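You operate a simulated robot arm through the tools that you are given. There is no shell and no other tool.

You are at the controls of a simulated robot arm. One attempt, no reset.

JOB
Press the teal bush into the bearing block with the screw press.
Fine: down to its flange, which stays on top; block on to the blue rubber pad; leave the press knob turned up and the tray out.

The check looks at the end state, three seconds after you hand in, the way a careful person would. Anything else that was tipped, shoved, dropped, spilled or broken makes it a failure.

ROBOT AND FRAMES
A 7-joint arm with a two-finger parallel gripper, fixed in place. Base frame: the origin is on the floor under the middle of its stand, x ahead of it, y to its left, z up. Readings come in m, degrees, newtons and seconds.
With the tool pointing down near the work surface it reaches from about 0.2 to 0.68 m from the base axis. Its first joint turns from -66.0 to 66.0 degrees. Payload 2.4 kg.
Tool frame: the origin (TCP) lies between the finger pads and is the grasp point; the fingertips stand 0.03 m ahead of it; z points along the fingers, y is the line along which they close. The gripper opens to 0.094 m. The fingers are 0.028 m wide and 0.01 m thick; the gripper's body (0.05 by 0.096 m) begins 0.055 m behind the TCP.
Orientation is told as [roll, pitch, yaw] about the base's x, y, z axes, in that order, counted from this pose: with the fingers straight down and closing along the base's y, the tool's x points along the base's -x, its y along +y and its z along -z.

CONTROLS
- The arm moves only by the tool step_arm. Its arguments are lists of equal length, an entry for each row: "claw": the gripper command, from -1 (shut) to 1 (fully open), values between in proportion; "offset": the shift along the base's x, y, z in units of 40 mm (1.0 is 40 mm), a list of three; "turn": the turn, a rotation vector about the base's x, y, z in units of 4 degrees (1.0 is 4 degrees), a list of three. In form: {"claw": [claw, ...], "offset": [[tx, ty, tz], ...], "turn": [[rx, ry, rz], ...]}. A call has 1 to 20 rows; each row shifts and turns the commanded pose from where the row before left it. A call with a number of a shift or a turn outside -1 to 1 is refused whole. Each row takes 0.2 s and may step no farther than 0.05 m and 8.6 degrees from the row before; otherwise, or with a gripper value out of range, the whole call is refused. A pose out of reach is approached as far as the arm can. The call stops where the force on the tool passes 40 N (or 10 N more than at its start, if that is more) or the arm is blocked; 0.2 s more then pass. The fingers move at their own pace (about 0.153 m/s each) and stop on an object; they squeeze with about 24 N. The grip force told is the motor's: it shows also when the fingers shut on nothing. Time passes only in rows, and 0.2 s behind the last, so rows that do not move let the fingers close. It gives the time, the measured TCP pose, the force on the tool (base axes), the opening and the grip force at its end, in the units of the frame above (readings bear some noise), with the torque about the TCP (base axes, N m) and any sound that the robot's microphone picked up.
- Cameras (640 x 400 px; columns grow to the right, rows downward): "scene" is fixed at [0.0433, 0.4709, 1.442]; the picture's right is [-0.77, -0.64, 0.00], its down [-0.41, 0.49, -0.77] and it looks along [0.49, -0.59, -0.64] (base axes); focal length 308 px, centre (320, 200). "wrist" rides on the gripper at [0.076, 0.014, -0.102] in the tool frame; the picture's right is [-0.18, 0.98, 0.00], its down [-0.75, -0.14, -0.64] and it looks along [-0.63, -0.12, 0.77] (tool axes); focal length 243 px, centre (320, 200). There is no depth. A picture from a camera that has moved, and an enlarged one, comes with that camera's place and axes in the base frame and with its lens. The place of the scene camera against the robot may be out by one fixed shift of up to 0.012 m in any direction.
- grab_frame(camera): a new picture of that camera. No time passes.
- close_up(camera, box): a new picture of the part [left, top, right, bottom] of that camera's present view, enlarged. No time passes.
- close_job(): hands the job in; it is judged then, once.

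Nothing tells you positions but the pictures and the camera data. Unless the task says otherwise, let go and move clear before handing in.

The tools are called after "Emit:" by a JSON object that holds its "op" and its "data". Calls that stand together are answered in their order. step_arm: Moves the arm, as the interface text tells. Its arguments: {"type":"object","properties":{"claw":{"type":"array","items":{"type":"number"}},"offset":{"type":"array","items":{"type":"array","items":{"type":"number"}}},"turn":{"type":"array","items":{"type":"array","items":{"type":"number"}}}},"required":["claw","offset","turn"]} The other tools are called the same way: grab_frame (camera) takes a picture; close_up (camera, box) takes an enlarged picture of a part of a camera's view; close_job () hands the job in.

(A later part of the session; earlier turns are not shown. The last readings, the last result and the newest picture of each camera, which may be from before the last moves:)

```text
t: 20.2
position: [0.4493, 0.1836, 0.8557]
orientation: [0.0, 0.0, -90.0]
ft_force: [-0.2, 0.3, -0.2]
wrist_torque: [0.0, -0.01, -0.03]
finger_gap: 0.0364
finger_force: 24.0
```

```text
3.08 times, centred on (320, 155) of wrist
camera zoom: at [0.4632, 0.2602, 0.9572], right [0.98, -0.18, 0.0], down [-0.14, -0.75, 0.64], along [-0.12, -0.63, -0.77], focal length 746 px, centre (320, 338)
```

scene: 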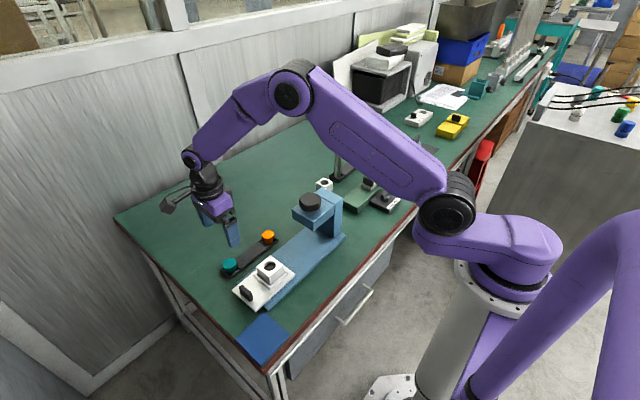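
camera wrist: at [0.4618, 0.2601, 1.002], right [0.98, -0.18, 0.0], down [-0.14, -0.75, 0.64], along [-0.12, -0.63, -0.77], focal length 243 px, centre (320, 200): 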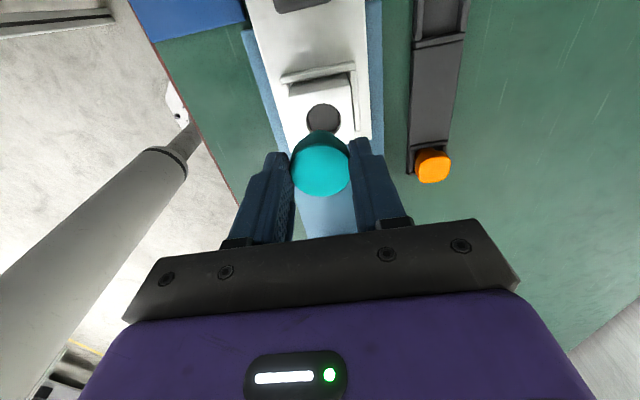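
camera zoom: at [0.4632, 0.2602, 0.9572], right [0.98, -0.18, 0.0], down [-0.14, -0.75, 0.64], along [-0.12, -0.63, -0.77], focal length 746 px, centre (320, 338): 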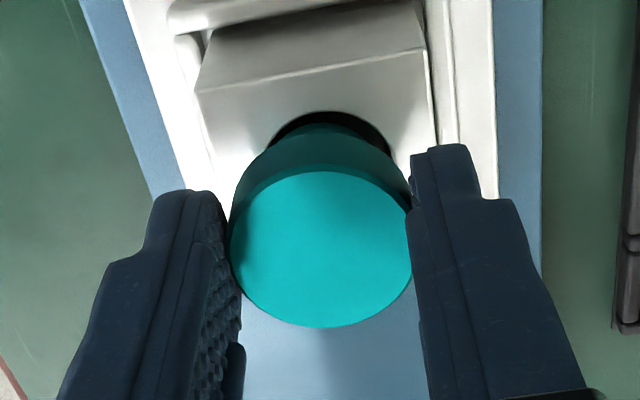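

The arm has drifted about 1 mm, so I'll correct by +1.3 mm in x and -0.6 mm in y and keep lowering in tiny steps.

Emit:
{"op": "step_arm", "data": {"claw": [-0.5, -0.5, -0.5, -0.5, -0.5], "offset": [[0.03, -0.015, 0], [0, 0, -0.03], [0, 0, -0.03], [0, 0, 0], [0, 0, 0]], "turn": [[0, 0, 0], [0, 0, 0], [0, 0, 0], [0, 0, 0], [0, 0, 0]]}}

Emit:
{"op": "close_up", "data": {"camera": "wrist", "box": [240, 90, 400, 220]}}

Emit:
{"op": "close_up", "data": {"camera": "scene", "box": [250, 240, 290, 280]}}

```text
t: 21.4
position: [0.4506, 0.1826, 0.8533]
orientation: [0.0, 0.0, -90.0]
ft_force: [0.7, -0.2, -0.9]
wrist_torque: [0.01, -0.02, 0.0]
finger_gap: 0.0365
finger_force: 23.4
```

```text
3.08 times, centred on (320, 155) of wrist
camera zoom: at [0.4645, 0.2591, 0.955], right [0.98, -0.18, 0.0], down [-0.14, -0.75, 0.64], along [-0.12, -0.63, -0.77], focal length 746 px, centre (320, 338)
```

zoom: 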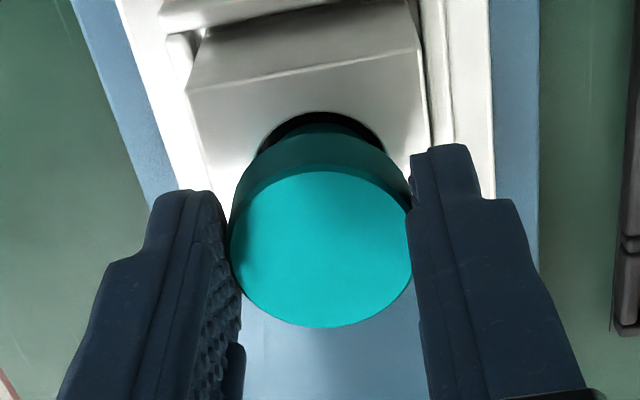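

```text
10.00 times, centred on (270, 260) of scene
camera zoom: at [0.0433, 0.4709, 1.442], right [-0.77, -0.64, 0.0], down [-0.41, 0.49, -0.77], along [0.49, -0.59, -0.64], focal length 3076 px, centre (820, -400)
```

zoom: 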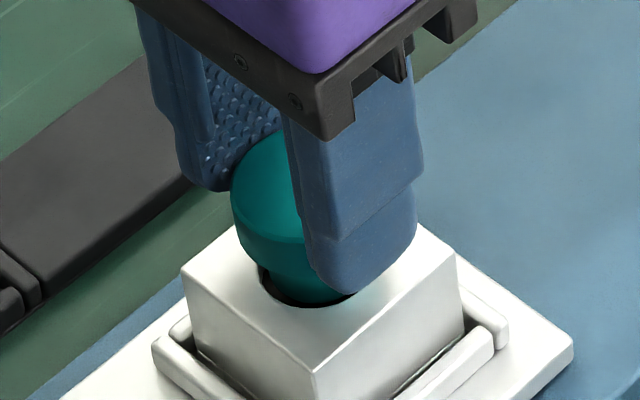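

Alignment is within about 0.4 mm and the body appears to be entering the hole. I'll keep lowering in small steps.

Emit:
{"op": "step_arm", "data": {"claw": [-0.5, -0.5, -0.5, -0.5, -0.5, -0.5], "offset": [[0, 0, -0.05], [0, 0, -0.05], [0, 0, -0.05], [0, 0, -0.05], [0, 0, 0], [0, 0, 0]], "turn": [[0, 0, 0], [0, 0, 0], [0, 0, 0], [0, 0, 0], [0, 0, 0], [0, 0, 0]]}}

Emit:
{"op": "close_up", "data": {"camera": "wrist", "box": [240, 90, 400, 220]}}

Emit:
{"op": "close_up", "data": {"camera": "scene", "box": [250, 240, 290, 280]}}

```text
t: 22.8
position: [0.4499, 0.1827, 0.8461]
orientation: [0.0, 0.0, -90.0]
ft_force: [1.4, 0.3, 11.1]
wrist_torque: [-0.01, -0.08, -0.01]
finger_gap: 0.0364
finger_force: 23.9
```

```text
3.08 times, centred on (320, 155) of wrist
camera zoom: at [0.4644, 0.2589, 0.9479], right [0.98, -0.18, 0.0], down [-0.14, -0.75, 0.64], along [-0.12, -0.63, -0.77], focal length 746 px, centre (320, 338)
```

zoom: 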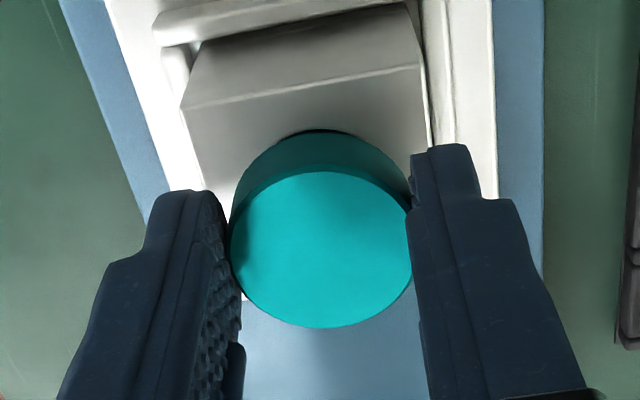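

```text
10.00 times, centred on (270, 260) of scene
camera zoom: at [0.0432, 0.4709, 1.4421], right [-0.77, -0.64, 0.0], down [-0.41, 0.49, -0.77], along [0.49, -0.59, -0.64], focal length 3076 px, centre (820, -400)
```

zoom: 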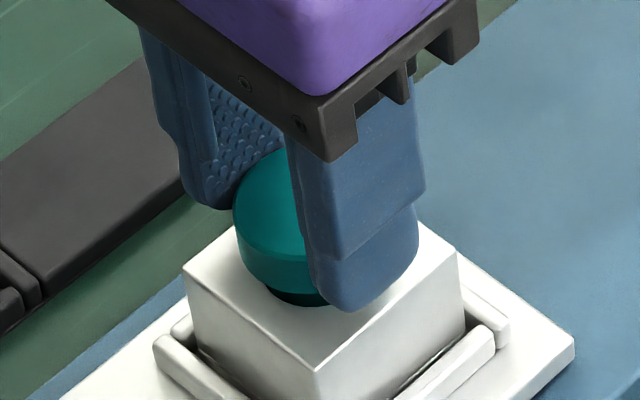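

The bush has entered the hole and met resistance at 11 N with very little side load, so it seems to be at the start of the press fit. I'll push slightly more to confirm it is seated, then relax the load before releasing.

Emit:
{"op": "step_arm", "data": {"claw": [-0.5, -0.5, -0.5], "offset": [[0, 0, -0.04], [0, 0, 0], [0, 0, 0]], "turn": [[0, 0, 0], [0, 0, 0], [0, 0, 0]]}}

Emit:
{"op": "close_up", "data": {"camera": "scene", "box": [250, 240, 290, 280]}}

```text
t: 23.6
position: [0.4505, 0.182, 0.8445]
orientation: [0.0, 0.1, -90.0]
ft_force: [2.9, 0.2, 6.7]
wrist_torque: [-0.01, -0.14, 0.0]
finger_gap: 0.0365
finger_force: 24.4
```

```text
10.00 times, centred on (270, 260) of scene
camera zoom: at [0.0433, 0.4709, 1.442], right [-0.77, -0.64, 0.0], down [-0.41, 0.49, -0.77], along [0.49, -0.59, -0.64], focal length 3076 px, centre (820, -400)
```

zoom: 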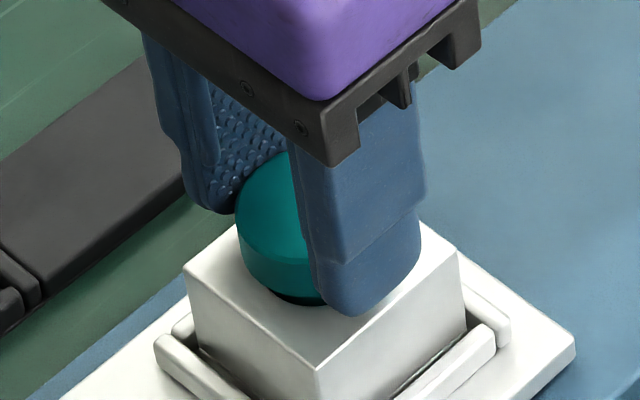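

The bush moved down another 2 mm and the force fell to under 7 N, so it is still sliding in. I'll continue gently.

Emit:
{"op": "step_arm", "data": {"claw": [-0.5, -0.5, -0.5, -0.5, -0.5], "offset": [[0, 0, -0.04], [0, 0, -0.04], [0, 0, -0.04], [0, 0, 0], [0, 0, 0]], "turn": [[0, 0, 0], [0, 0, 0], [0, 0, 0], [0, 0, 0], [0, 0, 0]]}}

Emit:
{"op": "close_up", "data": {"camera": "scene", "box": [250, 240, 290, 280]}}

Emit:
{"op": "close_up", "data": {"camera": "wrist", "box": [240, 90, 400, 220]}}

```text
t: 24.8
position: [0.4495, 0.1837, 0.8374]
orientation: [0.0, 0.0, -90.0]
ft_force: [2.4, 0.1, 7.5]
wrist_torque: [-0.03, -0.15, 0.02]
finger_gap: 0.0365
finger_force: 24.3
```

```text
10.00 times, centred on (270, 260) of scene
camera zoom: at [0.0433, 0.4709, 1.442], right [-0.77, -0.64, 0.0], down [-0.41, 0.49, -0.77], along [0.49, -0.59, -0.64], focal length 3076 px, centre (820, -400)
```

zoom: 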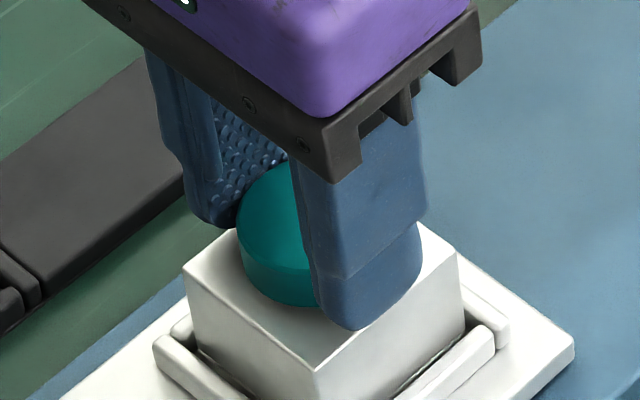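

```text
3.08 times, centred on (320, 155) of wrist
camera zoom: at [0.4642, 0.2591, 0.9408], right [0.98, -0.18, 0.0], down [-0.14, -0.75, 0.64], along [-0.12, -0.63, -0.77], focal length 746 px, centre (320, 338)
```

zoom: 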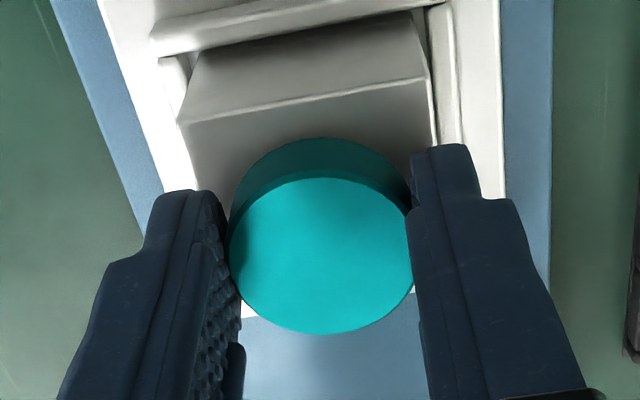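

The flange is now close to the block top and the bush has begun to slip up in the fingers, so it has reached the interference fit. I'll open the fingers and rise straight up.

Emit:
{"op": "step_arm", "data": {"claw": [-0.5, 0.0, 0.3, 0.3, 0.3, 0.3, 0.3, 0.3, 0.3], "offset": [[0, 0, 0.04], [0, 0, 0], [0, 0, 0], [0, 0, 0], [0, 0, 0.3], [0, 0, 0.6], [0, 0, 0.8], [0, 0, 0.5], [0, 0, 0]], "turn": [[0, 0, 0], [0, 0, 0], [0, 0, 0], [0, 0, 0], [0, 0, 0], [0, 0, 0], [0, 0, 0], [0, 0, 0], [0, 0, 0]]}}

Emit:
{"op": "close_up", "data": {"camera": "scene", "box": [240, 220, 310, 300]}}

Emit:
{"op": "close_up", "data": {"camera": "wrist", "box": [220, 20, 420, 200]}}

```text
t: 26.8
position: [0.4495, 0.1846, 0.9278]
orientation: [0.0, -0.1, -89.9]
ft_force: [-0.2, -1.1, -0.9]
wrist_torque: [0.0, 0.03, -0.02]
finger_gap: 0.0612
finger_force: 0.0
```

```text
5.00 times, centred on (275, 260) of scene
camera zoom: at [0.0433, 0.4709, 1.442], right [-0.77, -0.64, 0.0], down [-0.41, 0.49, -0.77], along [0.49, -0.59, -0.64], focal length 1538 px, centre (545, -100)
```

zoom: 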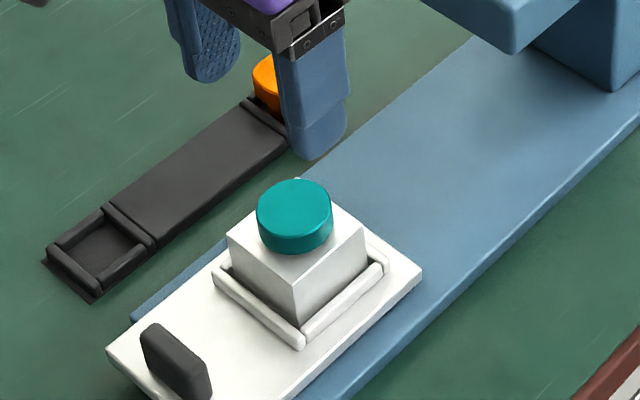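

```text
2.22 times, centred on (320, 110) of wrist
camera zoom: at [0.4643, 0.2605, 1.0299], right [0.98, -0.18, 0.0], down [-0.14, -0.75, 0.64], along [-0.12, -0.63, -0.77], focal length 539 px, centre (320, 400)
```

zoom: 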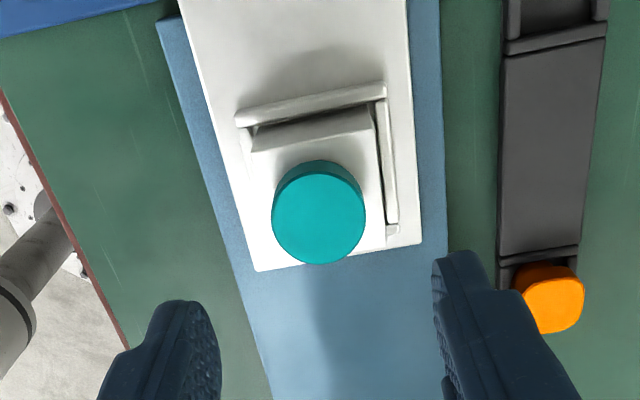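

The bush is standing upright in the block. Next I'll move over the tray handle near (0.450, 0.262) to measure it before gripping.

Emit:
{"op": "step_arm", "data": {"claw": [0.5, 0.5, 0.5, 0.5, 0.5], "offset": [[0, 0.65, 0], [0, 0.65, 0], [0, 0.65, -0.3], [0, 0, -0.4], [0, 0, 0]], "turn": [[0, 0, 0], [0, 0, 0], [0, 0, 0], [0, 0, 0], [0, 0, 0]]}}

Emit:
{"op": "grab_frame", "data": {"camera": "wrist"}}

Emit:
{"op": "close_up", "data": {"camera": "wrist", "box": [240, 60, 400, 220]}}

Emit:
{"op": "close_up", "data": {"camera": "scene", "box": [220, 220, 310, 320]}}

```text
t: 28.0
position: [0.4503, 0.2616, 0.8998]
orientation: [0.1, 0.0, -90.0]
ft_force: [0.1, -0.1, -0.4]
wrist_torque: [0.0, 0.03, -0.03]
finger_gap: 0.0704
finger_force: 0.2
```

```text
taken
camera wrist: at [0.4646, 0.3376, 1.0014], right [0.98, -0.18, 0.0], down [-0.14, -0.75, 0.64], along [-0.12, -0.63, -0.77], focal length 243 px, centre (320, 200)
```

wrist: 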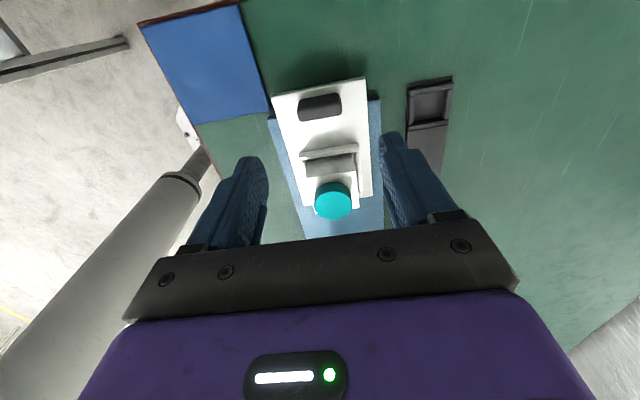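

```text
2.50 times, centred on (320, 140) of wrist
camera zoom: at [0.4646, 0.3376, 1.0014], right [0.98, -0.18, 0.0], down [-0.14, -0.75, 0.64], along [-0.12, -0.63, -0.77], focal length 606 px, centre (320, 350)
```

zoom: 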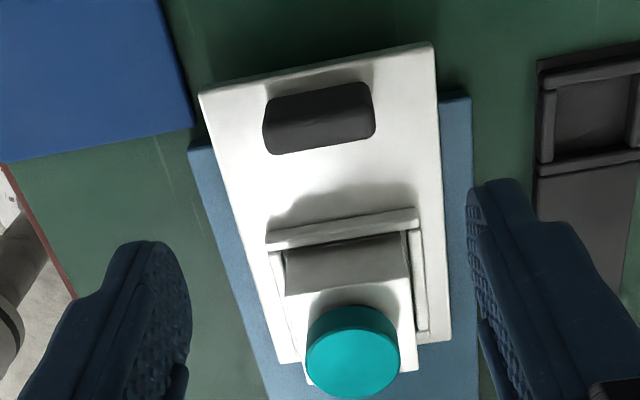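

```text
4.00 times, centred on (265, 270) of scene
camera zoom: at [0.0433, 0.4709, 1.442], right [-0.77, -0.64, 0.0], down [-0.41, 0.49, -0.77], along [0.49, -0.59, -0.64], focal length 1230 px, centre (540, -80)
```

zoom: 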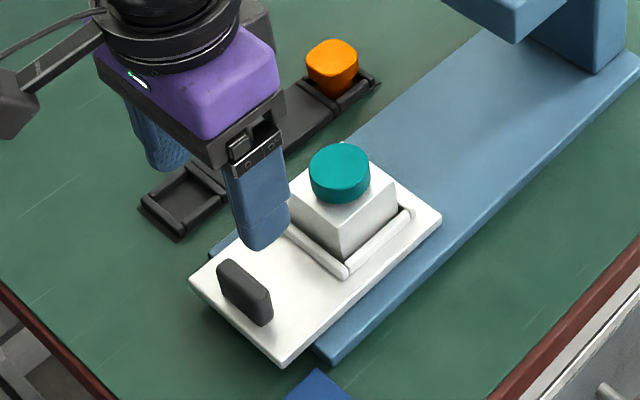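

The handle is centred near (0.4497, 0.2595), about 39 mm wide and 11 mm thick, with its top at z≈0.78. I'll close the fingers to a narrow gap, come down behind the handle on its +y side, and check before pushing.

Emit:
{"op": "step_arm", "data": {"claw": [0.2, -0.3, -0.66, -0.66, -0.66, -0.66, -0.66], "offset": [[0, 0.4, 0], [0, 0.4, 0], [0, 0, -0.6], [0, 0, -0.7], [0, 0, -0.7], [0, 0, -0.6], [0, 0, 0]], "turn": [[0, 0, 0], [0, 0, 0], [0, 0, 0], [0, 0, 0], [0, 0, 0], [0, 0, 0], [0, 0, 0]]}}

Emit:
{"op": "close_up", "data": {"camera": "wrist", "box": [220, 80, 420, 260]}}

Emit:
{"op": "close_up", "data": {"camera": "scene", "box": [210, 220, 310, 320]}}

```text
t: 29.6
position: [0.4508, 0.2916, 0.7994]
orientation: [0.0, 0.0, -90.0]
ft_force: [-0.2, -0.1, 0.1]
wrist_torque: [-0.01, 0.0, 0.02]
finger_gap: 0.0162
finger_force: 0.0
```

```text
2.22 times, centred on (320, 170) of wrist
camera zoom: at [0.4654, 0.3676, 0.9008], right [0.98, -0.18, 0.0], down [-0.14, -0.75, 0.64], along [-0.12, -0.63, -0.77], focal length 539 px, centre (320, 267)
```

zoom: 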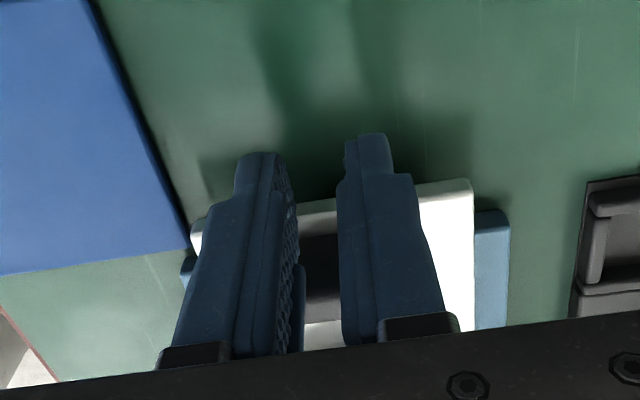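

```text
4.00 times, centred on (260, 270) of scene
camera zoom: at [0.0433, 0.4709, 1.442], right [-0.77, -0.64, 0.0], down [-0.41, 0.49, -0.77], along [0.49, -0.59, -0.64], focal length 1230 px, centre (560, -80)
```

zoom: 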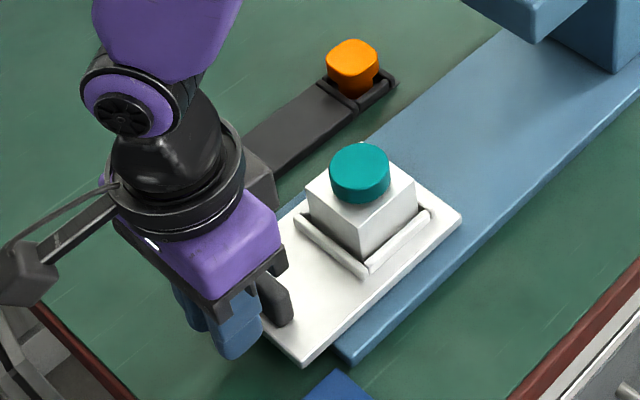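

The fingers are behind the handle. I'll start the push slowly and check the force and how the tray responds.

Emit:
{"op": "step_arm", "data": {"claw": [-0.66, -0.66, -0.66, -0.66, -0.66, -0.66], "offset": [[0, -0.15, -0.08], [0, -0.2, 0], [0, -0.2, 0], [0, -0.2, 0], [0, -0.2, 0], [0, 0, 0]], "turn": [[0, 0, 0], [0, 0, 0], [0, 0, 0], [0, 0, 0], [0, 0, 0], [0, 0, 0]]}}

Emit:
{"op": "close_up", "data": {"camera": "scene", "box": [210, 220, 310, 320]}}

Emit:
{"op": "close_up", "data": {"camera": "wrist", "box": [220, 80, 420, 260]}}

```text
t: 31.0
position: [0.4502, 0.2539, 0.794]
orientation: [0.0, 0.1, -90.0]
ft_force: [-0.4, -0.1, -0.5]
wrist_torque: [-0.01, -0.04, 0.0]
finger_gap: 0.0159
finger_force: 0.1
```

```text
4.00 times, centred on (260, 270) of scene
camera zoom: at [0.0433, 0.4709, 1.442], right [-0.77, -0.64, 0.0], down [-0.41, 0.49, -0.77], along [0.49, -0.59, -0.64], focal length 1230 px, centre (560, -80)
```

zoom: 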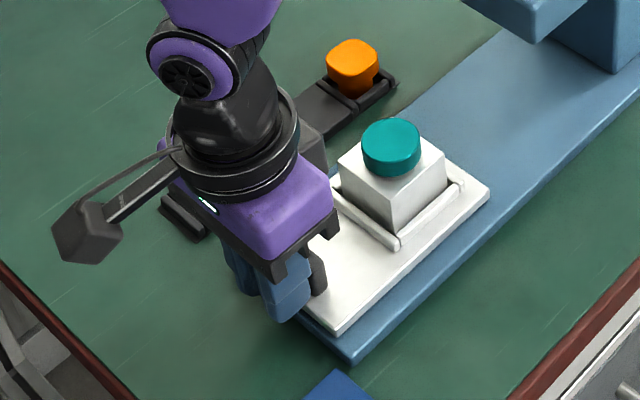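

```text
2.22 times, centred on (320, 170) of wrist
camera zoom: at [0.4648, 0.3313, 0.8963], right [0.98, -0.18, 0.0], down [-0.14, -0.75, 0.64], along [-0.12, -0.63, -0.77], focal length 539 px, centre (320, 267)
```

zoom: 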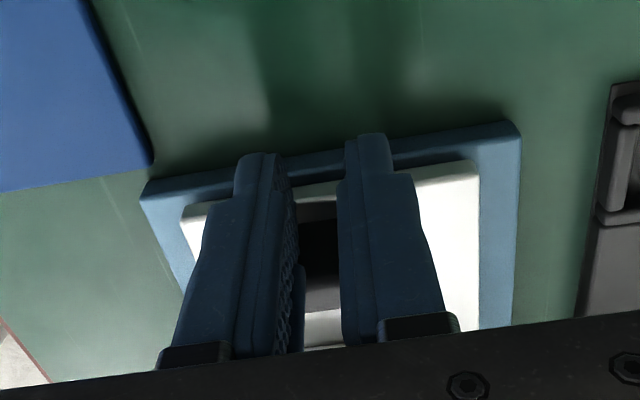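

The tray slides straight with almost no resistance. I'll keep pushing slowly toward the press.

Emit:
{"op": "step_arm", "data": {"claw": [-0.66, -0.66, -0.66, -0.66, -0.66, -0.66, -0.66, -0.66, -0.66, -0.66, -0.66, -0.66, -0.66, -0.66], "offset": [[0, -0.18, 0], [0, -0.18, 0], [0, -0.18, 0], [0, -0.18, 0], [0, -0.18, 0], [0, -0.18, 0], [0, -0.18, 0], [0, -0.18, 0], [0, -0.18, 0], [0, -0.18, 0], [0, -0.18, 0], [0, -0.18, 0], [0, -0.18, 0], [0, 0, 0]], "turn": [[0, 0, 0], [0, 0, 0], [0, 0, 0], [0, 0, 0], [0, 0, 0], [0, 0, 0], [0, 0, 0], [0, 0, 0], [0, 0, 0], [0, 0, 0], [0, 0, 0], [0, 0, 0], [0, 0, 0], [0, 0, 0]]}}

Emit:
{"op": "close_up", "data": {"camera": "scene", "box": [230, 160, 380, 310]}}

Emit:
{"op": "grab_frame", "data": {"camera": "wrist"}}

```text
t: 33.5
position: [0.4507, 0.1751, 0.7938]
orientation: [0.1, 0.0, -90.0]
ft_force: [-1.8, -1.1, 7.4]
wrist_torque: [-0.12, 0.17, -0.02]
finger_gap: 0.017
finger_force: 0.9
stopped in row 12: the force on the tool passed its limit at 42 N (the readings are from after the stop); the commanded pose is now the measured one
```

```text
2.67 times, centred on (305, 235) of scene
camera zoom: at [0.0432, 0.4709, 1.4421], right [-0.77, -0.64, 0.0], down [-0.41, 0.49, -0.77], along [0.49, -0.59, -0.64], focal length 820 px, centre (360, 107)
```

zoom: 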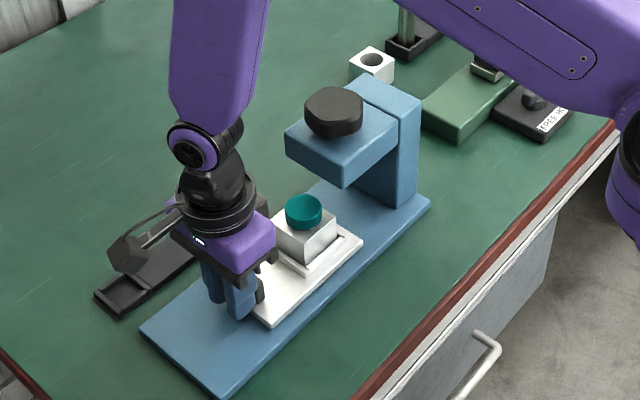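

```text
taken
camera wrist: at [0.4642, 0.2523, 0.8962], right [0.98, -0.18, 0.0], down [-0.14, -0.75, 0.64], along [-0.12, -0.63, -0.77], focal length 243 px, centre (320, 200)
```

wrist: 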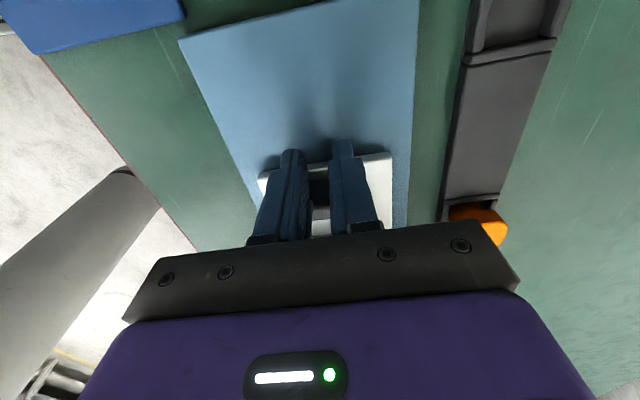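

The push stopped at TCP y≈0.175 with a 42 N spike, earlier than I expected. I'll zoom in on the block, bush and press head to find the contact before doing anything else.

Emit:
{"op": "close_up", "data": {"camera": "scene", "box": [280, 190, 350, 270]}}

Emit:
{"op": "close_up", "data": {"camera": "scene", "box": [265, 215, 325, 285]}}

Emit:
{"op": "close_up", "data": {"camera": "wrist", "box": [230, 130, 420, 250]}}

```text
5.00 times, centred on (315, 230) of scene
camera zoom: at [0.0432, 0.4709, 1.4421], right [-0.77, -0.64, 0.0], down [-0.41, 0.49, -0.77], along [0.49, -0.59, -0.64], focal length 1538 px, centre (345, 50)
```

zoom: 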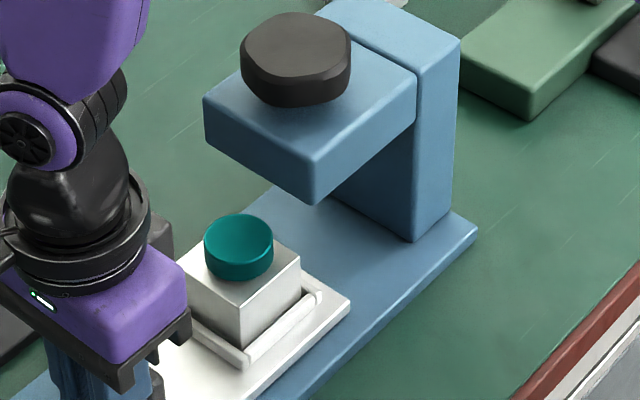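

```text
5.71 times, centred on (295, 250) of scene
camera zoom: at [0.0432, 0.4709, 1.4421], right [-0.77, -0.64, 0.0], down [-0.41, 0.49, -0.77], along [0.49, -0.59, -0.64], focal length 1758 px, centre (463, -86)
```

zoom: 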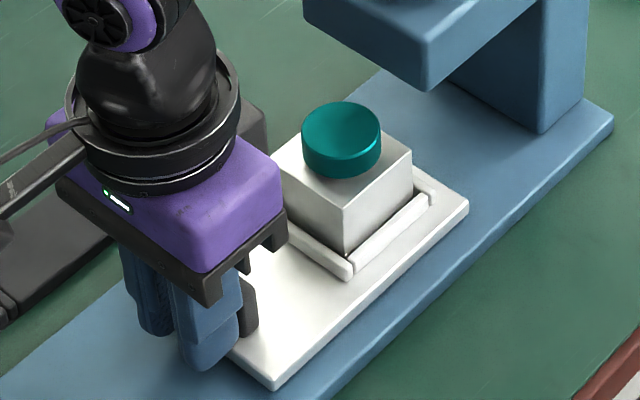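

```text
3.33 times, centred on (325, 190) of wrist
camera zoom: at [0.4642, 0.2523, 0.8962], right [0.98, -0.18, 0.0], down [-0.14, -0.75, 0.64], along [-0.12, -0.63, -0.77], focal length 809 px, centre (303, 233)
```

zoom: 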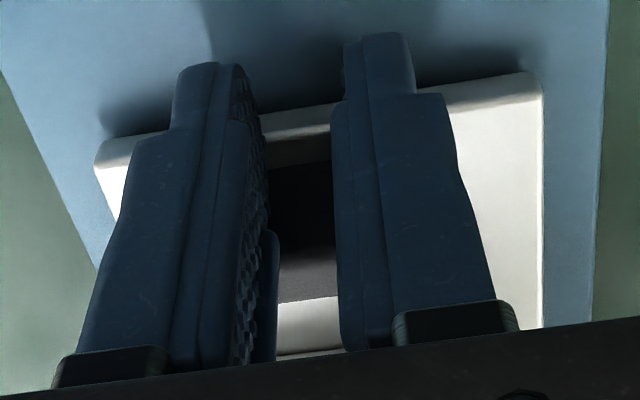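

Nothing visibly touches: the bush is still about 40 mm short of the head, and the tray front is well clear of the column. I'll try a very gentle nudge and read the force direction.

Emit:
{"op": "step_arm", "data": {"claw": [-0.66, -0.66, -0.66, -0.66], "offset": [[0, 0, 0], [0, -0.05, 0], [0, -0.05, 0], [0, 0, 0]], "turn": [[0, 0, 0], [0, 0, 0], [0, 0, 0], [0, 0, 0]]}}

Emit:
{"op": "close_up", "data": {"camera": "scene", "box": [230, 160, 380, 310]}}

```text
t: 34.5
position: [0.452, 0.1716, 0.7941]
orientation: [0.3, 0.1, -90.1]
ft_force: [0.0, 0.6, -0.3]
wrist_torque: [-0.03, 0.0, 0.02]
finger_gap: 0.0161
finger_force: 0.1
```

```text
2.67 times, centred on (305, 235) of scene
camera zoom: at [0.0433, 0.4709, 1.442], right [-0.77, -0.64, 0.0], down [-0.41, 0.49, -0.77], along [0.49, -0.59, -0.64], focal length 820 px, centre (360, 107)
```

zoom: 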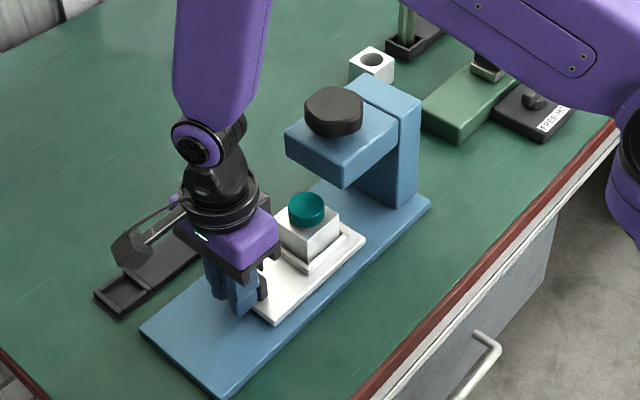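

The tray moved freely this time, so the spike was transient. I'll continue slowly toward the press centre.

Emit:
{"op": "step_arm", "data": {"claw": [-0.66, -0.66, -0.66, -0.66, -0.66, -0.66, -0.66, -0.66], "offset": [[0, -0.12, 0], [0, -0.12, 0], [0, -0.12, 0], [0, -0.12, 0], [0, -0.12, 0], [0, -0.12, 0], [0, -0.12, 0], [0, 0, 0]], "turn": [[0, 0, 0], [0, 0, 0], [0, 0, 0], [0, 0, 0], [0, 0, 0], [0, 0, 0], [0, 0, 0], [0, 0, 0]]}}

Emit:
{"op": "close_up", "data": {"camera": "scene", "box": [250, 170, 370, 290]}}

Emit:
{"op": "grab_frame", "data": {"camera": "wrist"}}

```text
t: 36.3
position: [0.4499, 0.1372, 0.7939]
orientation: [0.1, 0.1, -90.0]
ft_force: [2.5, -0.3, 4.0]
wrist_torque: [-0.04, 0.01, 0.04]
finger_gap: 0.0144
finger_force: 0.2
```

```text
3.33 times, centred on (310, 230) of scene
camera zoom: at [0.0433, 0.4709, 1.442], right [-0.77, -0.64, 0.0], down [-0.41, 0.49, -0.77], along [0.49, -0.59, -0.64], focal length 1025 px, centre (353, 100)
```

zoom: 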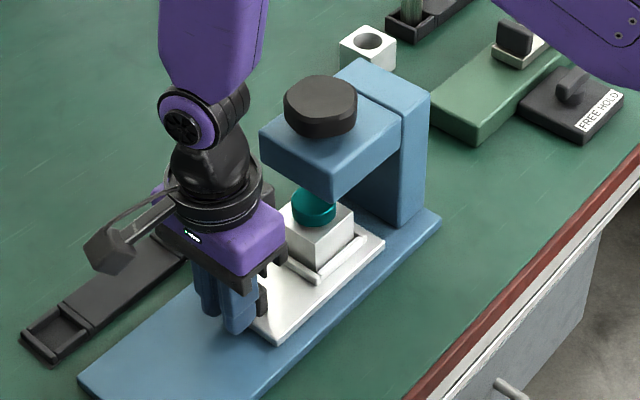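

```text
taken
camera wrist: at [0.464, 0.2136, 0.8962], right [0.98, -0.18, 0.0], down [-0.14, -0.75, 0.64], along [-0.12, -0.63, -0.77], focal length 243 px, centre (320, 200)
```

wrist: 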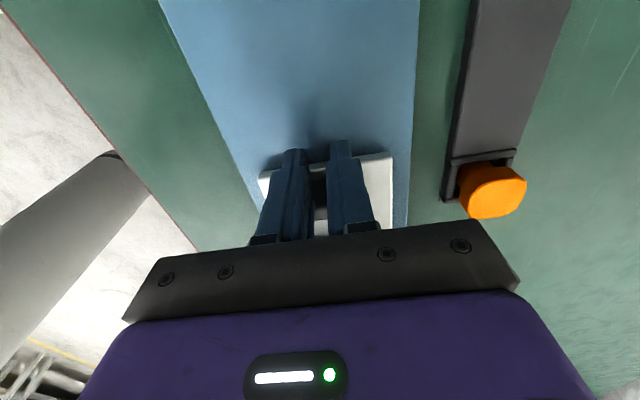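

The bush is now going under the head, with roughly 19 mm to go. I'll continue in finer steps.

Emit:
{"op": "step_arm", "data": {"claw": [-0.66, -0.66, -0.66, -0.66, -0.66, -0.66], "offset": [[0, -0.08, 0.02], [0, -0.08, 0], [0, -0.08, 0], [0, -0.08, 0], [0, 0, 0], [0, 0, 0]], "turn": [[0, 0, 0], [0, 0, 0], [0, 0, 0], [0, 0, 0], [0, 0, 0], [0, 0, 0]]}}

Emit:
{"op": "close_up", "data": {"camera": "scene", "box": [250, 170, 370, 290]}}

Emit:
{"op": "close_up", "data": {"camera": "wrist", "box": [230, 110, 420, 250]}}

```text
t: 37.7
position: [0.4494, 0.1249, 0.7945]
orientation: [0.2, 0.1, -90.1]
ft_force: [-1.8, -1.3, 6.5]
wrist_torque: [-0.13, 0.14, 0.04]
finger_gap: 0.0163
finger_force: 1.0
```

```text
3.33 times, centred on (310, 230) of scene
camera zoom: at [0.0432, 0.4709, 1.4421], right [-0.77, -0.64, 0.0], down [-0.41, 0.49, -0.77], along [0.49, -0.59, -0.64], focal length 1025 px, centre (353, 100)
```

zoom: 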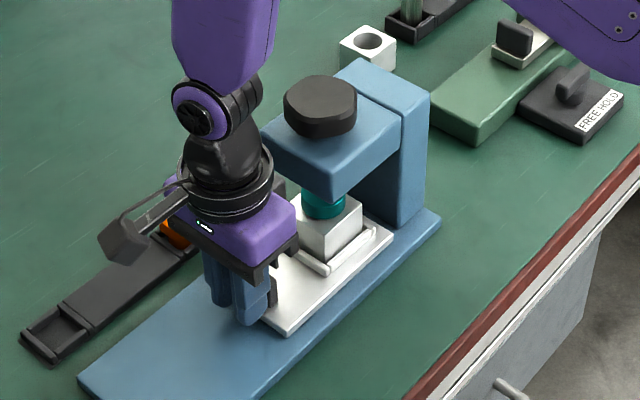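

```text
2.86 times, centred on (325, 180) of wrist
camera zoom: at [0.4637, 0.2016, 0.8962], right [0.98, -0.18, 0.0], down [-0.14, -0.75, 0.64], along [-0.12, -0.63, -0.77], focal length 693 px, centre (306, 257)
```

zoom: 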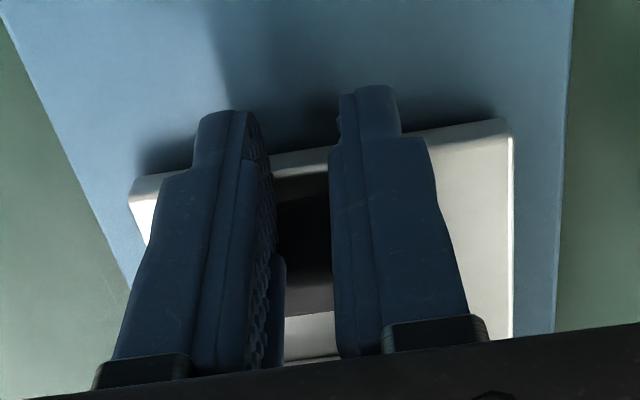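

The bush is nearly under the ram; I estimate 6 mm more to reach the knob axis at y≈0.02. I'll nudge in small steps and watch for a stop.

Emit:
{"op": "step_arm", "data": {"claw": [-0.66, -0.66, -0.66, -0.66], "offset": [[0, -0.06, 0.01], [0, -0.06, 0.01], [0, 0, 0], [0, 0, 0]], "turn": [[0, 0, 0], [0, 0, 0], [0, 0, 0], [0, 0, 0]]}}

Emit:
{"op": "close_up", "data": {"camera": "scene", "box": [270, 180, 350, 260]}}

```text
t: 38.7
position: [0.4505, 0.123, 0.7957]
orientation: [0.2, 0.1, -89.9]
ft_force: [-1.8, 20.7, -5.4]
wrist_torque: [0.24, 0.06, -0.24]
finger_gap: 0.0163
finger_force: 0.6
```

```text
5.00 times, centred on (310, 220) of scene
camera zoom: at [0.0434, 0.4714, 1.4419], right [-0.77, -0.64, 0.0], down [-0.41, 0.49, -0.77], along [0.49, -0.59, -0.64], focal length 1538 px, centre (370, 100)
```

zoom: 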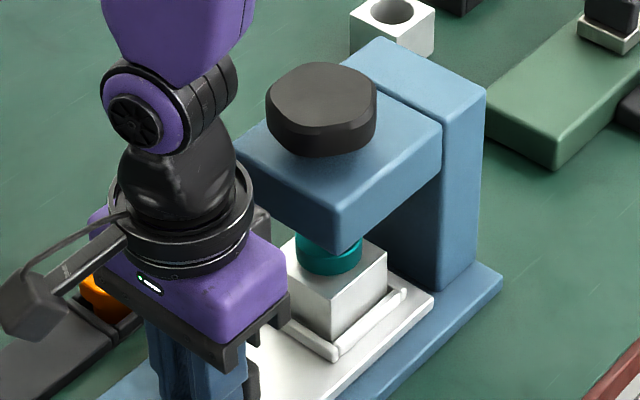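

Fy reads 20 N at the handle, so the tray has hit its end stop with the bush under the ram. I'll back off, rise clear, and move over the knob.

Emit:
{"op": "step_arm", "data": {"claw": [-0.66, -0.66, -0.66, -0.66, -0.66, -0.66, -0.66, -0.66, -0.66, -0.66, -0.66, -0.66], "offset": [[0, 0.2, 0], [0, 0.5, 0], [0, 0.7, 0], [0, 0.5, 0.5], [0, 0, 0.9], [0, 0, 0.9], [0, 0, 0.9], [0, 0, 0.9], [0, 0, 0.9], [0, 0, 0.9], [0, 0, 0.5], [0, 0, 0]], "turn": [[0, 0, 0], [0, 0, 0], [0, 0, 0], [0, 0, 0], [0, 0, 0], [0, 0, 0], [0, 0, 0], [0, 0, 0], [0, 0, 0], [0, 0, 0], [0, 0, 0], [0, 0, 0]]}}

Emit:
{"op": "grab_frame", "data": {"camera": "wrist"}}

Emit:
{"op": "close_up", "data": {"camera": "scene", "box": [260, 180, 360, 280]}}

Emit:
{"op": "grab_frame", "data": {"camera": "scene"}}

```text
t: 41.3
position: [0.4521, 0.1972, 1.0519]
orientation: [0.2, 0.1, -89.9]
ft_force: [0.3, -0.2, -0.4]
wrist_torque: [-0.03, -0.03, 0.01]
finger_gap: 0.0157
finger_force: 0.0
```

```text
taken
camera wrist: at [0.4656, 0.2742, 1.1545], right [0.98, -0.18, 0.0], down [-0.14, -0.75, 0.64], along [-0.12, -0.63, -0.77], focal length 243 px, centre (320, 200)
```

wrist: 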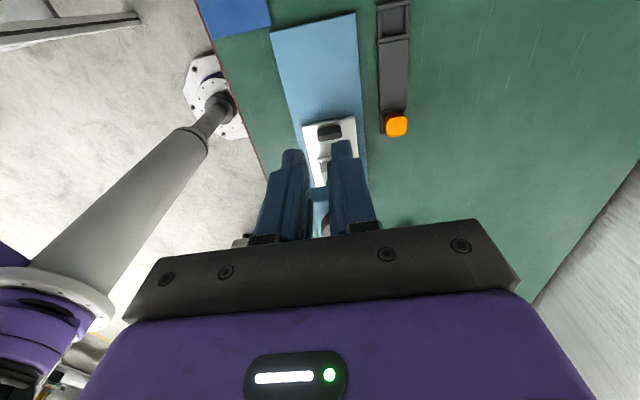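

```text
4.00 times, centred on (310, 230) of scene
camera zoom: at [0.0433, 0.4709, 1.442], right [-0.77, -0.64, 0.0], down [-0.41, 0.49, -0.77], along [0.49, -0.59, -0.64], focal length 1230 px, centre (360, 80)
```

zoom: 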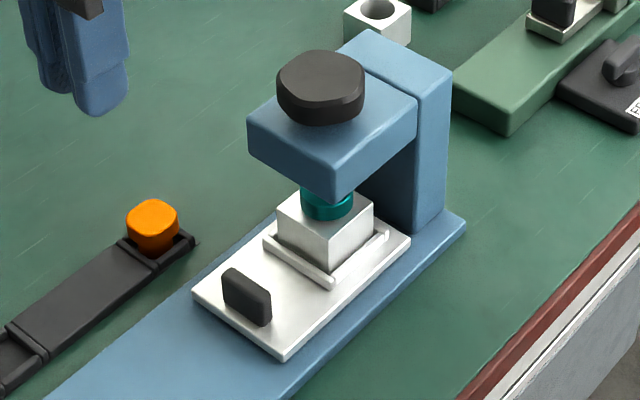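

```text
taken
```

scene: 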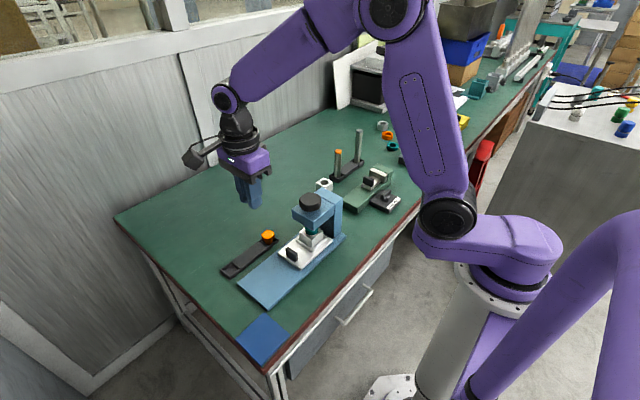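

The tray is straight and the bush sits under the ram. I'll now move above the knob while rotating the gripper back toward yaw 0, then look at the knob.

Emit:
{"op": "step_arm", "data": {"claw": [0, 0.5, 0.9, 0.9, 0.9, 0.9, 0.9, 0.9, 0.9, 0.9, 0.9, 0.9, 0.9, 0.9, 0.9, 0.9, 0.9, 0.9, 0.9, 0.9], "offset": [[0, 0, 0], [0, 0, 0], [0, 0, 0], [0, -0.3, 0], [0, -0.3, 0], [0, -0.3, 0], [0, -0.3, 0], [0, -0.3, 0], [0, -0.3, 0], [0, -0.3, 0], [0, -0.3, 0], [0, -0.3, 0], [0, -0.3, 0], [0, -0.3, 0], [0, -0.3, 0], [0, -0.3, 0], [0, -0.3, 0], [0, -0.2, 0], [0, 0, 0], [0, 0, 0]], "turn": [[0, 0, 1], [0, 0, 1], [0, 0, 1], [0, 0, 1], [0, 0, 1], [0, 0, 1], [0, 0, 1], [0, 0, 1], [0, 0, 1], [0, 0, 1], [0, 0, 1], [0, 0, 1], [0, 0, 1], [0, 0, 1], [0, 0, 1], [0, 0, 1], [0, 0, 1], [0, 0, 1], [0, 0, 1], [0, 0, 1]]}}

Emit:
{"op": "step_arm", "data": {"claw": [0.9, 0.9, 0.9, 0.9], "offset": [[0, 0, 0], [0, 0, 0], [0, 0, 0], [0, 0, 0]], "turn": [[0, 0, 1], [0, 0, 1], [0, 0, 0.5], [0, 0, 0]]}}

Emit:
{"op": "grab_frame", "data": {"camera": "wrist"}}

Emit:
{"op": "close_up", "data": {"camera": "wrist", "box": [230, 60, 410, 220]}}

```text
t: 45.5
position: [0.4491, 0.0197, 1.0516]
orientation: [0.2, 0.1, -9.8]
ft_force: [0.8, -0.1, -0.3]
wrist_torque: [-0.02, 0.03, -0.01]
finger_gap: 0.0891
finger_force: 0.1
```

```text
t: 46.5
position: [0.4513, 0.0206, 1.0515]
orientation: [0.2, 0.1, 0.0]
ft_force: [0.5, -0.6, -0.3]
wrist_torque: [0.02, -0.03, 0.0]
finger_gap: 0.0895
finger_force: 0.0
```

```text
taken
camera wrist: at [0.3739, 0.0344, 1.1536], right [0.18, 0.98, 0.0], down [0.75, -0.14, 0.64], along [0.63, -0.12, -0.77], focal length 243 px, centre (320, 200)
```

wrist: 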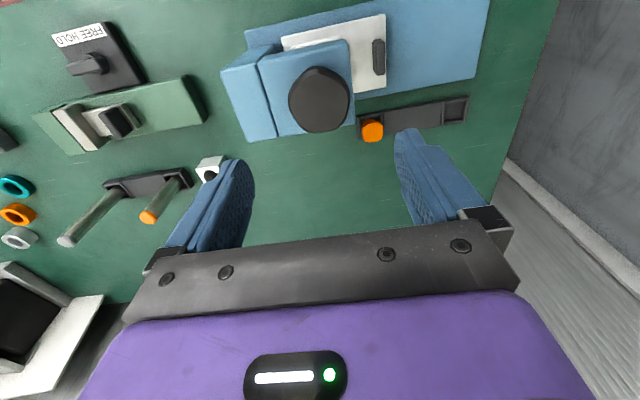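

```text
2.50 times, centred on (320, 140) of wrist
camera zoom: at [0.3739, 0.0344, 1.1536], right [0.18, 0.98, 0.0], down [0.75, -0.14, 0.64], along [0.63, -0.12, -0.77], focal length 606 px, centre (320, 350)
```

zoom: 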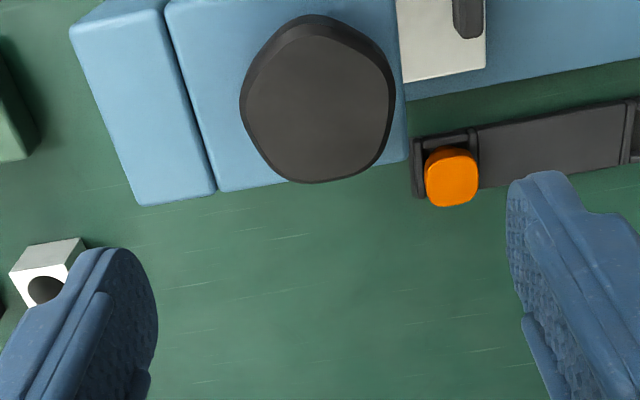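

The knob is a rounded five-lobed shape, about 57 mm across, centred near (0.448, 0.0205). I'll rotate to yaw +80° to leave room for a clockwise turn, then descend around the knob.

Emit:
{"op": "step_arm", "data": {"claw": [0.9, 0.9, 0.9, 0.9, 0.9, 0.9, 0.9, 0.9, 0.9, 0.9, 0.9, 0.9, 0.9, 0.9, 0.9, 0.9, 0.9, 0.9, 0.9, 0.9], "offset": [[-0.045, 0, 0], [0, 0, 0], [0, 0, 0], [0, 0, 0], [0, 0, 0], [0, 0, 0], [0, 0, 0], [0, 0, 0], [0, 0, 0], [0, 0, 0], [0, 0, 0], [0, 0, 0], [0, 0, 0], [0, 0, 0], [0, 0, 0], [0, 0, 0], [0, 0, 0], [0, 0, 0], [0, 0, 0], [0, 0, 0]], "turn": [[0, 0, 1], [0, 0, 1], [0, 0, 1], [0, 0, 1], [0, 0, 1], [0, 0, 1], [0, 0, 1], [0, 0, 1], [0, 0, 1], [0, 0, 1], [0, 0, 1], [0, 0, 1], [0, 0, 1], [0, 0, 1], [0, 0, 1], [0, 0, 1], [0, 0, 1], [0, 0, 1], [0, 0, 1], [0, 0, 1]]}}

Emit:
{"op": "step_arm", "data": {"claw": [0.9, 0.9, 0.9, 0.9], "offset": [[0, 0, -0.6], [0, 0, -0.7], [0, 0, -0.7], [0, 0, 0]], "turn": [[0, 0, 0], [0, 0, 0], [0, 0, 0], [0, 0, 0]]}}

Emit:
{"op": "grab_frame", "data": {"camera": "wrist"}}

Emit:
{"op": "close_up", "data": {"camera": "scene", "box": [260, 150, 370, 260]}}

```text
t: 50.7
position: [0.4476, 0.02, 1.0502]
orientation: [0.2, 0.0, 80.1]
ft_force: [0.0, 0.3, -0.2]
wrist_torque: [0.0, 0.01, -0.01]
finger_gap: 0.0893
finger_force: 0.0
```

```text
t: 51.7
position: [0.4466, 0.0209, 0.9724]
orientation: [0.3, 0.0, 79.9]
ft_force: [0.0, -0.3, 0.2]
wrist_torque: [0.0, -0.01, -0.01]
finger_gap: 0.0895
finger_force: 0.0
```

```text
taken
camera wrist: at [0.4198, -0.0523, 1.0742], right [-0.94, 0.35, 0.0], down [0.27, 0.72, 0.64], along [0.22, 0.6, -0.77], focal length 243 px, centre (320, 200)
```

wrist: 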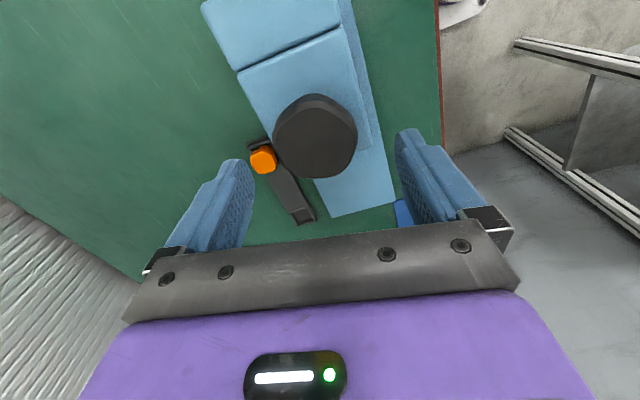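

```text
3.64 times, centred on (315, 205) of scene
camera zoom: at [0.0433, 0.4709, 1.442], right [-0.77, -0.64, 0.0], down [-0.41, 0.49, -0.77], along [0.49, -0.59, -0.64], focal length 1119 px, centre (338, 182)
```

zoom: 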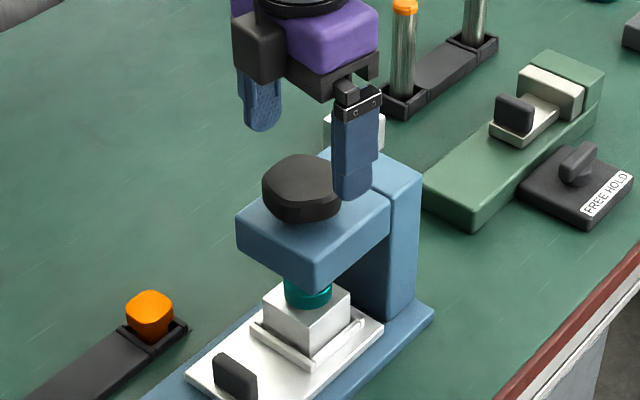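

With perspective corrected, the knob axis is at about (0.450, 0.0195). I'll shift slightly and lower so the fingers straddle the knob, then close on it.

Emit:
{"op": "step_arm", "data": {"claw": [0.9, 0.9, 0.9, 0.9], "offset": [[0.08, -0.025, -0.4], [0, 0, -0.4], [0, 0, -0.2], [0, 0, 0]], "turn": [[0, 0, 0], [0, 0, 0], [0, 0, 0], [0, 0, 0]]}}

Emit:
{"op": "close_up", "data": {"camera": "wrist", "box": [220, 80, 440, 250]}}

Emit:
{"op": "close_up", "data": {"camera": "scene", "box": [270, 160, 360, 250]}}

```text
t: 52.7
position: [0.4523, 0.019, 0.9321]
orientation: [0.2, 0.1, 80.0]
ft_force: [-0.3, 0.4, -0.9]
wrist_torque: [0.03, 0.0, -0.03]
finger_gap: 0.0895
finger_force: 0.1
```

```text
2.35 times, centred on (330, 165) of wrist
camera zoom: at [0.4245, -0.0536, 1.0336], right [-0.94, 0.35, 0.0], down [0.27, 0.72, 0.64], along [0.22, 0.6, -0.77], focal length 571 px, centre (296, 282)
```

zoom: 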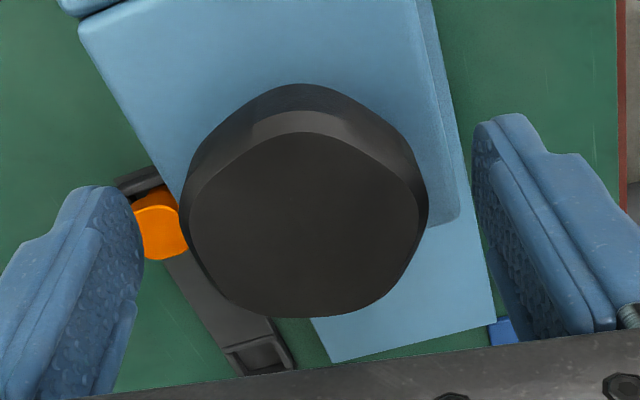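

```text
4.44 times, centred on (315, 205) of scene
camera zoom: at [0.0433, 0.4709, 1.442], right [-0.77, -0.64, 0.0], down [-0.41, 0.49, -0.77], along [0.49, -0.59, -0.64], focal length 1367 px, centre (342, 178)
```

zoom: 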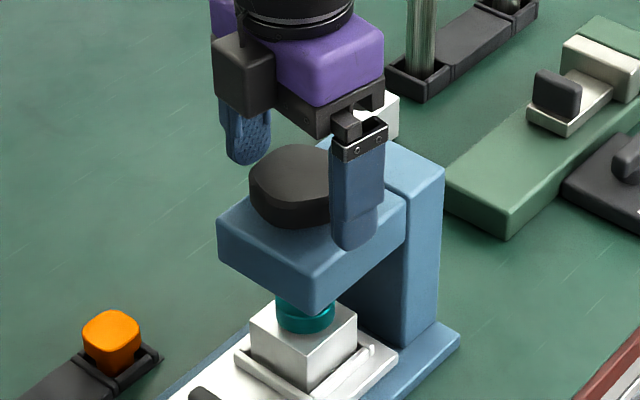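

The fingers straddle the knob and are clear of the head. I'll close on it and try a small clockwise turn to sense the direction.

Emit:
{"op": "step_arm", "data": {"claw": [0.4, 0, -0.3, -0.3, -0.3], "offset": [[0, 0, 0], [0, 0, 0], [0, 0, 0], [0, 0, 0], [0, 0, 0]], "turn": [[0, 0, 0], [0, 0, 0], [0, 0, 0], [0, 0, 0], [0, 0, 0]]}}

Emit:
{"op": "step_arm", "data": {"claw": [-0.3, -0.3, -0.3, -0.3, -0.3, -0.3], "offset": [[0, 0, 0], [0, 0, 0], [0, 0, 0], [0, 0, 0], [0, 0, 0], [0, 0, 0]], "turn": [[0, 0, -1], [0, 0, -1], [0, 0, -1], [0, 0, -1], [0, 0, -1], [0, 0, 0]]}}

Emit:
{"op": "close_up", "data": {"camera": "wrist", "box": [220, 80, 440, 250]}}

Emit:
{"op": "close_up", "data": {"camera": "scene", "box": [270, 160, 360, 250]}}

```text
t: 53.9
position: [0.4502, 0.0183, 0.9319]
orientation: [0.3, 0.1, 80.0]
ft_force: [-15.3, 3.9, 0.2]
wrist_torque: [-0.07, -0.06, 0.02]
finger_gap: 0.0567
finger_force: 45.2
```

```text
t: 55.3
position: [0.4489, 0.0187, 0.9305]
orientation: [0.5, 0.3, 59.9]
ft_force: [-20.4, -2.0, -10.4]
wrist_torque: [-0.29, -0.51, 0.05]
finger_gap: 0.0566
finger_force: 45.2
```

```text
2.35 times, centred on (330, 165) of wrist
camera zoom: at [0.4001, -0.0394, 1.0339], right [-0.76, 0.65, 0.01], down [0.51, 0.58, 0.64], along [0.41, 0.49, -0.77], focal length 571 px, centre (296, 282)
```

zoom: 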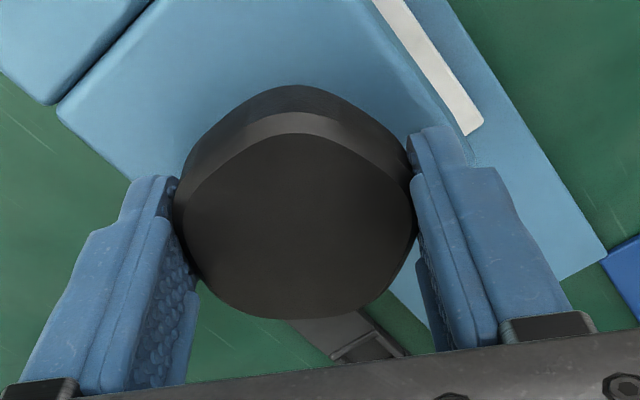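

```text
4.44 times, centred on (315, 205) of scene
camera zoom: at [0.0429, 0.4709, 1.4421], right [-0.77, -0.64, 0.0], down [-0.41, 0.49, -0.77], along [0.49, -0.59, -0.64], focal length 1367 px, centre (342, 178)
```

zoom: 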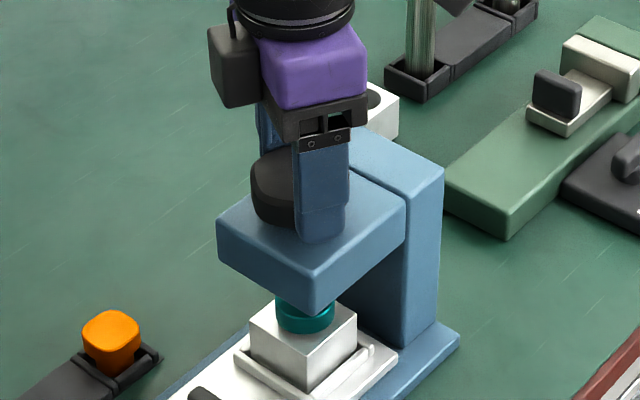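

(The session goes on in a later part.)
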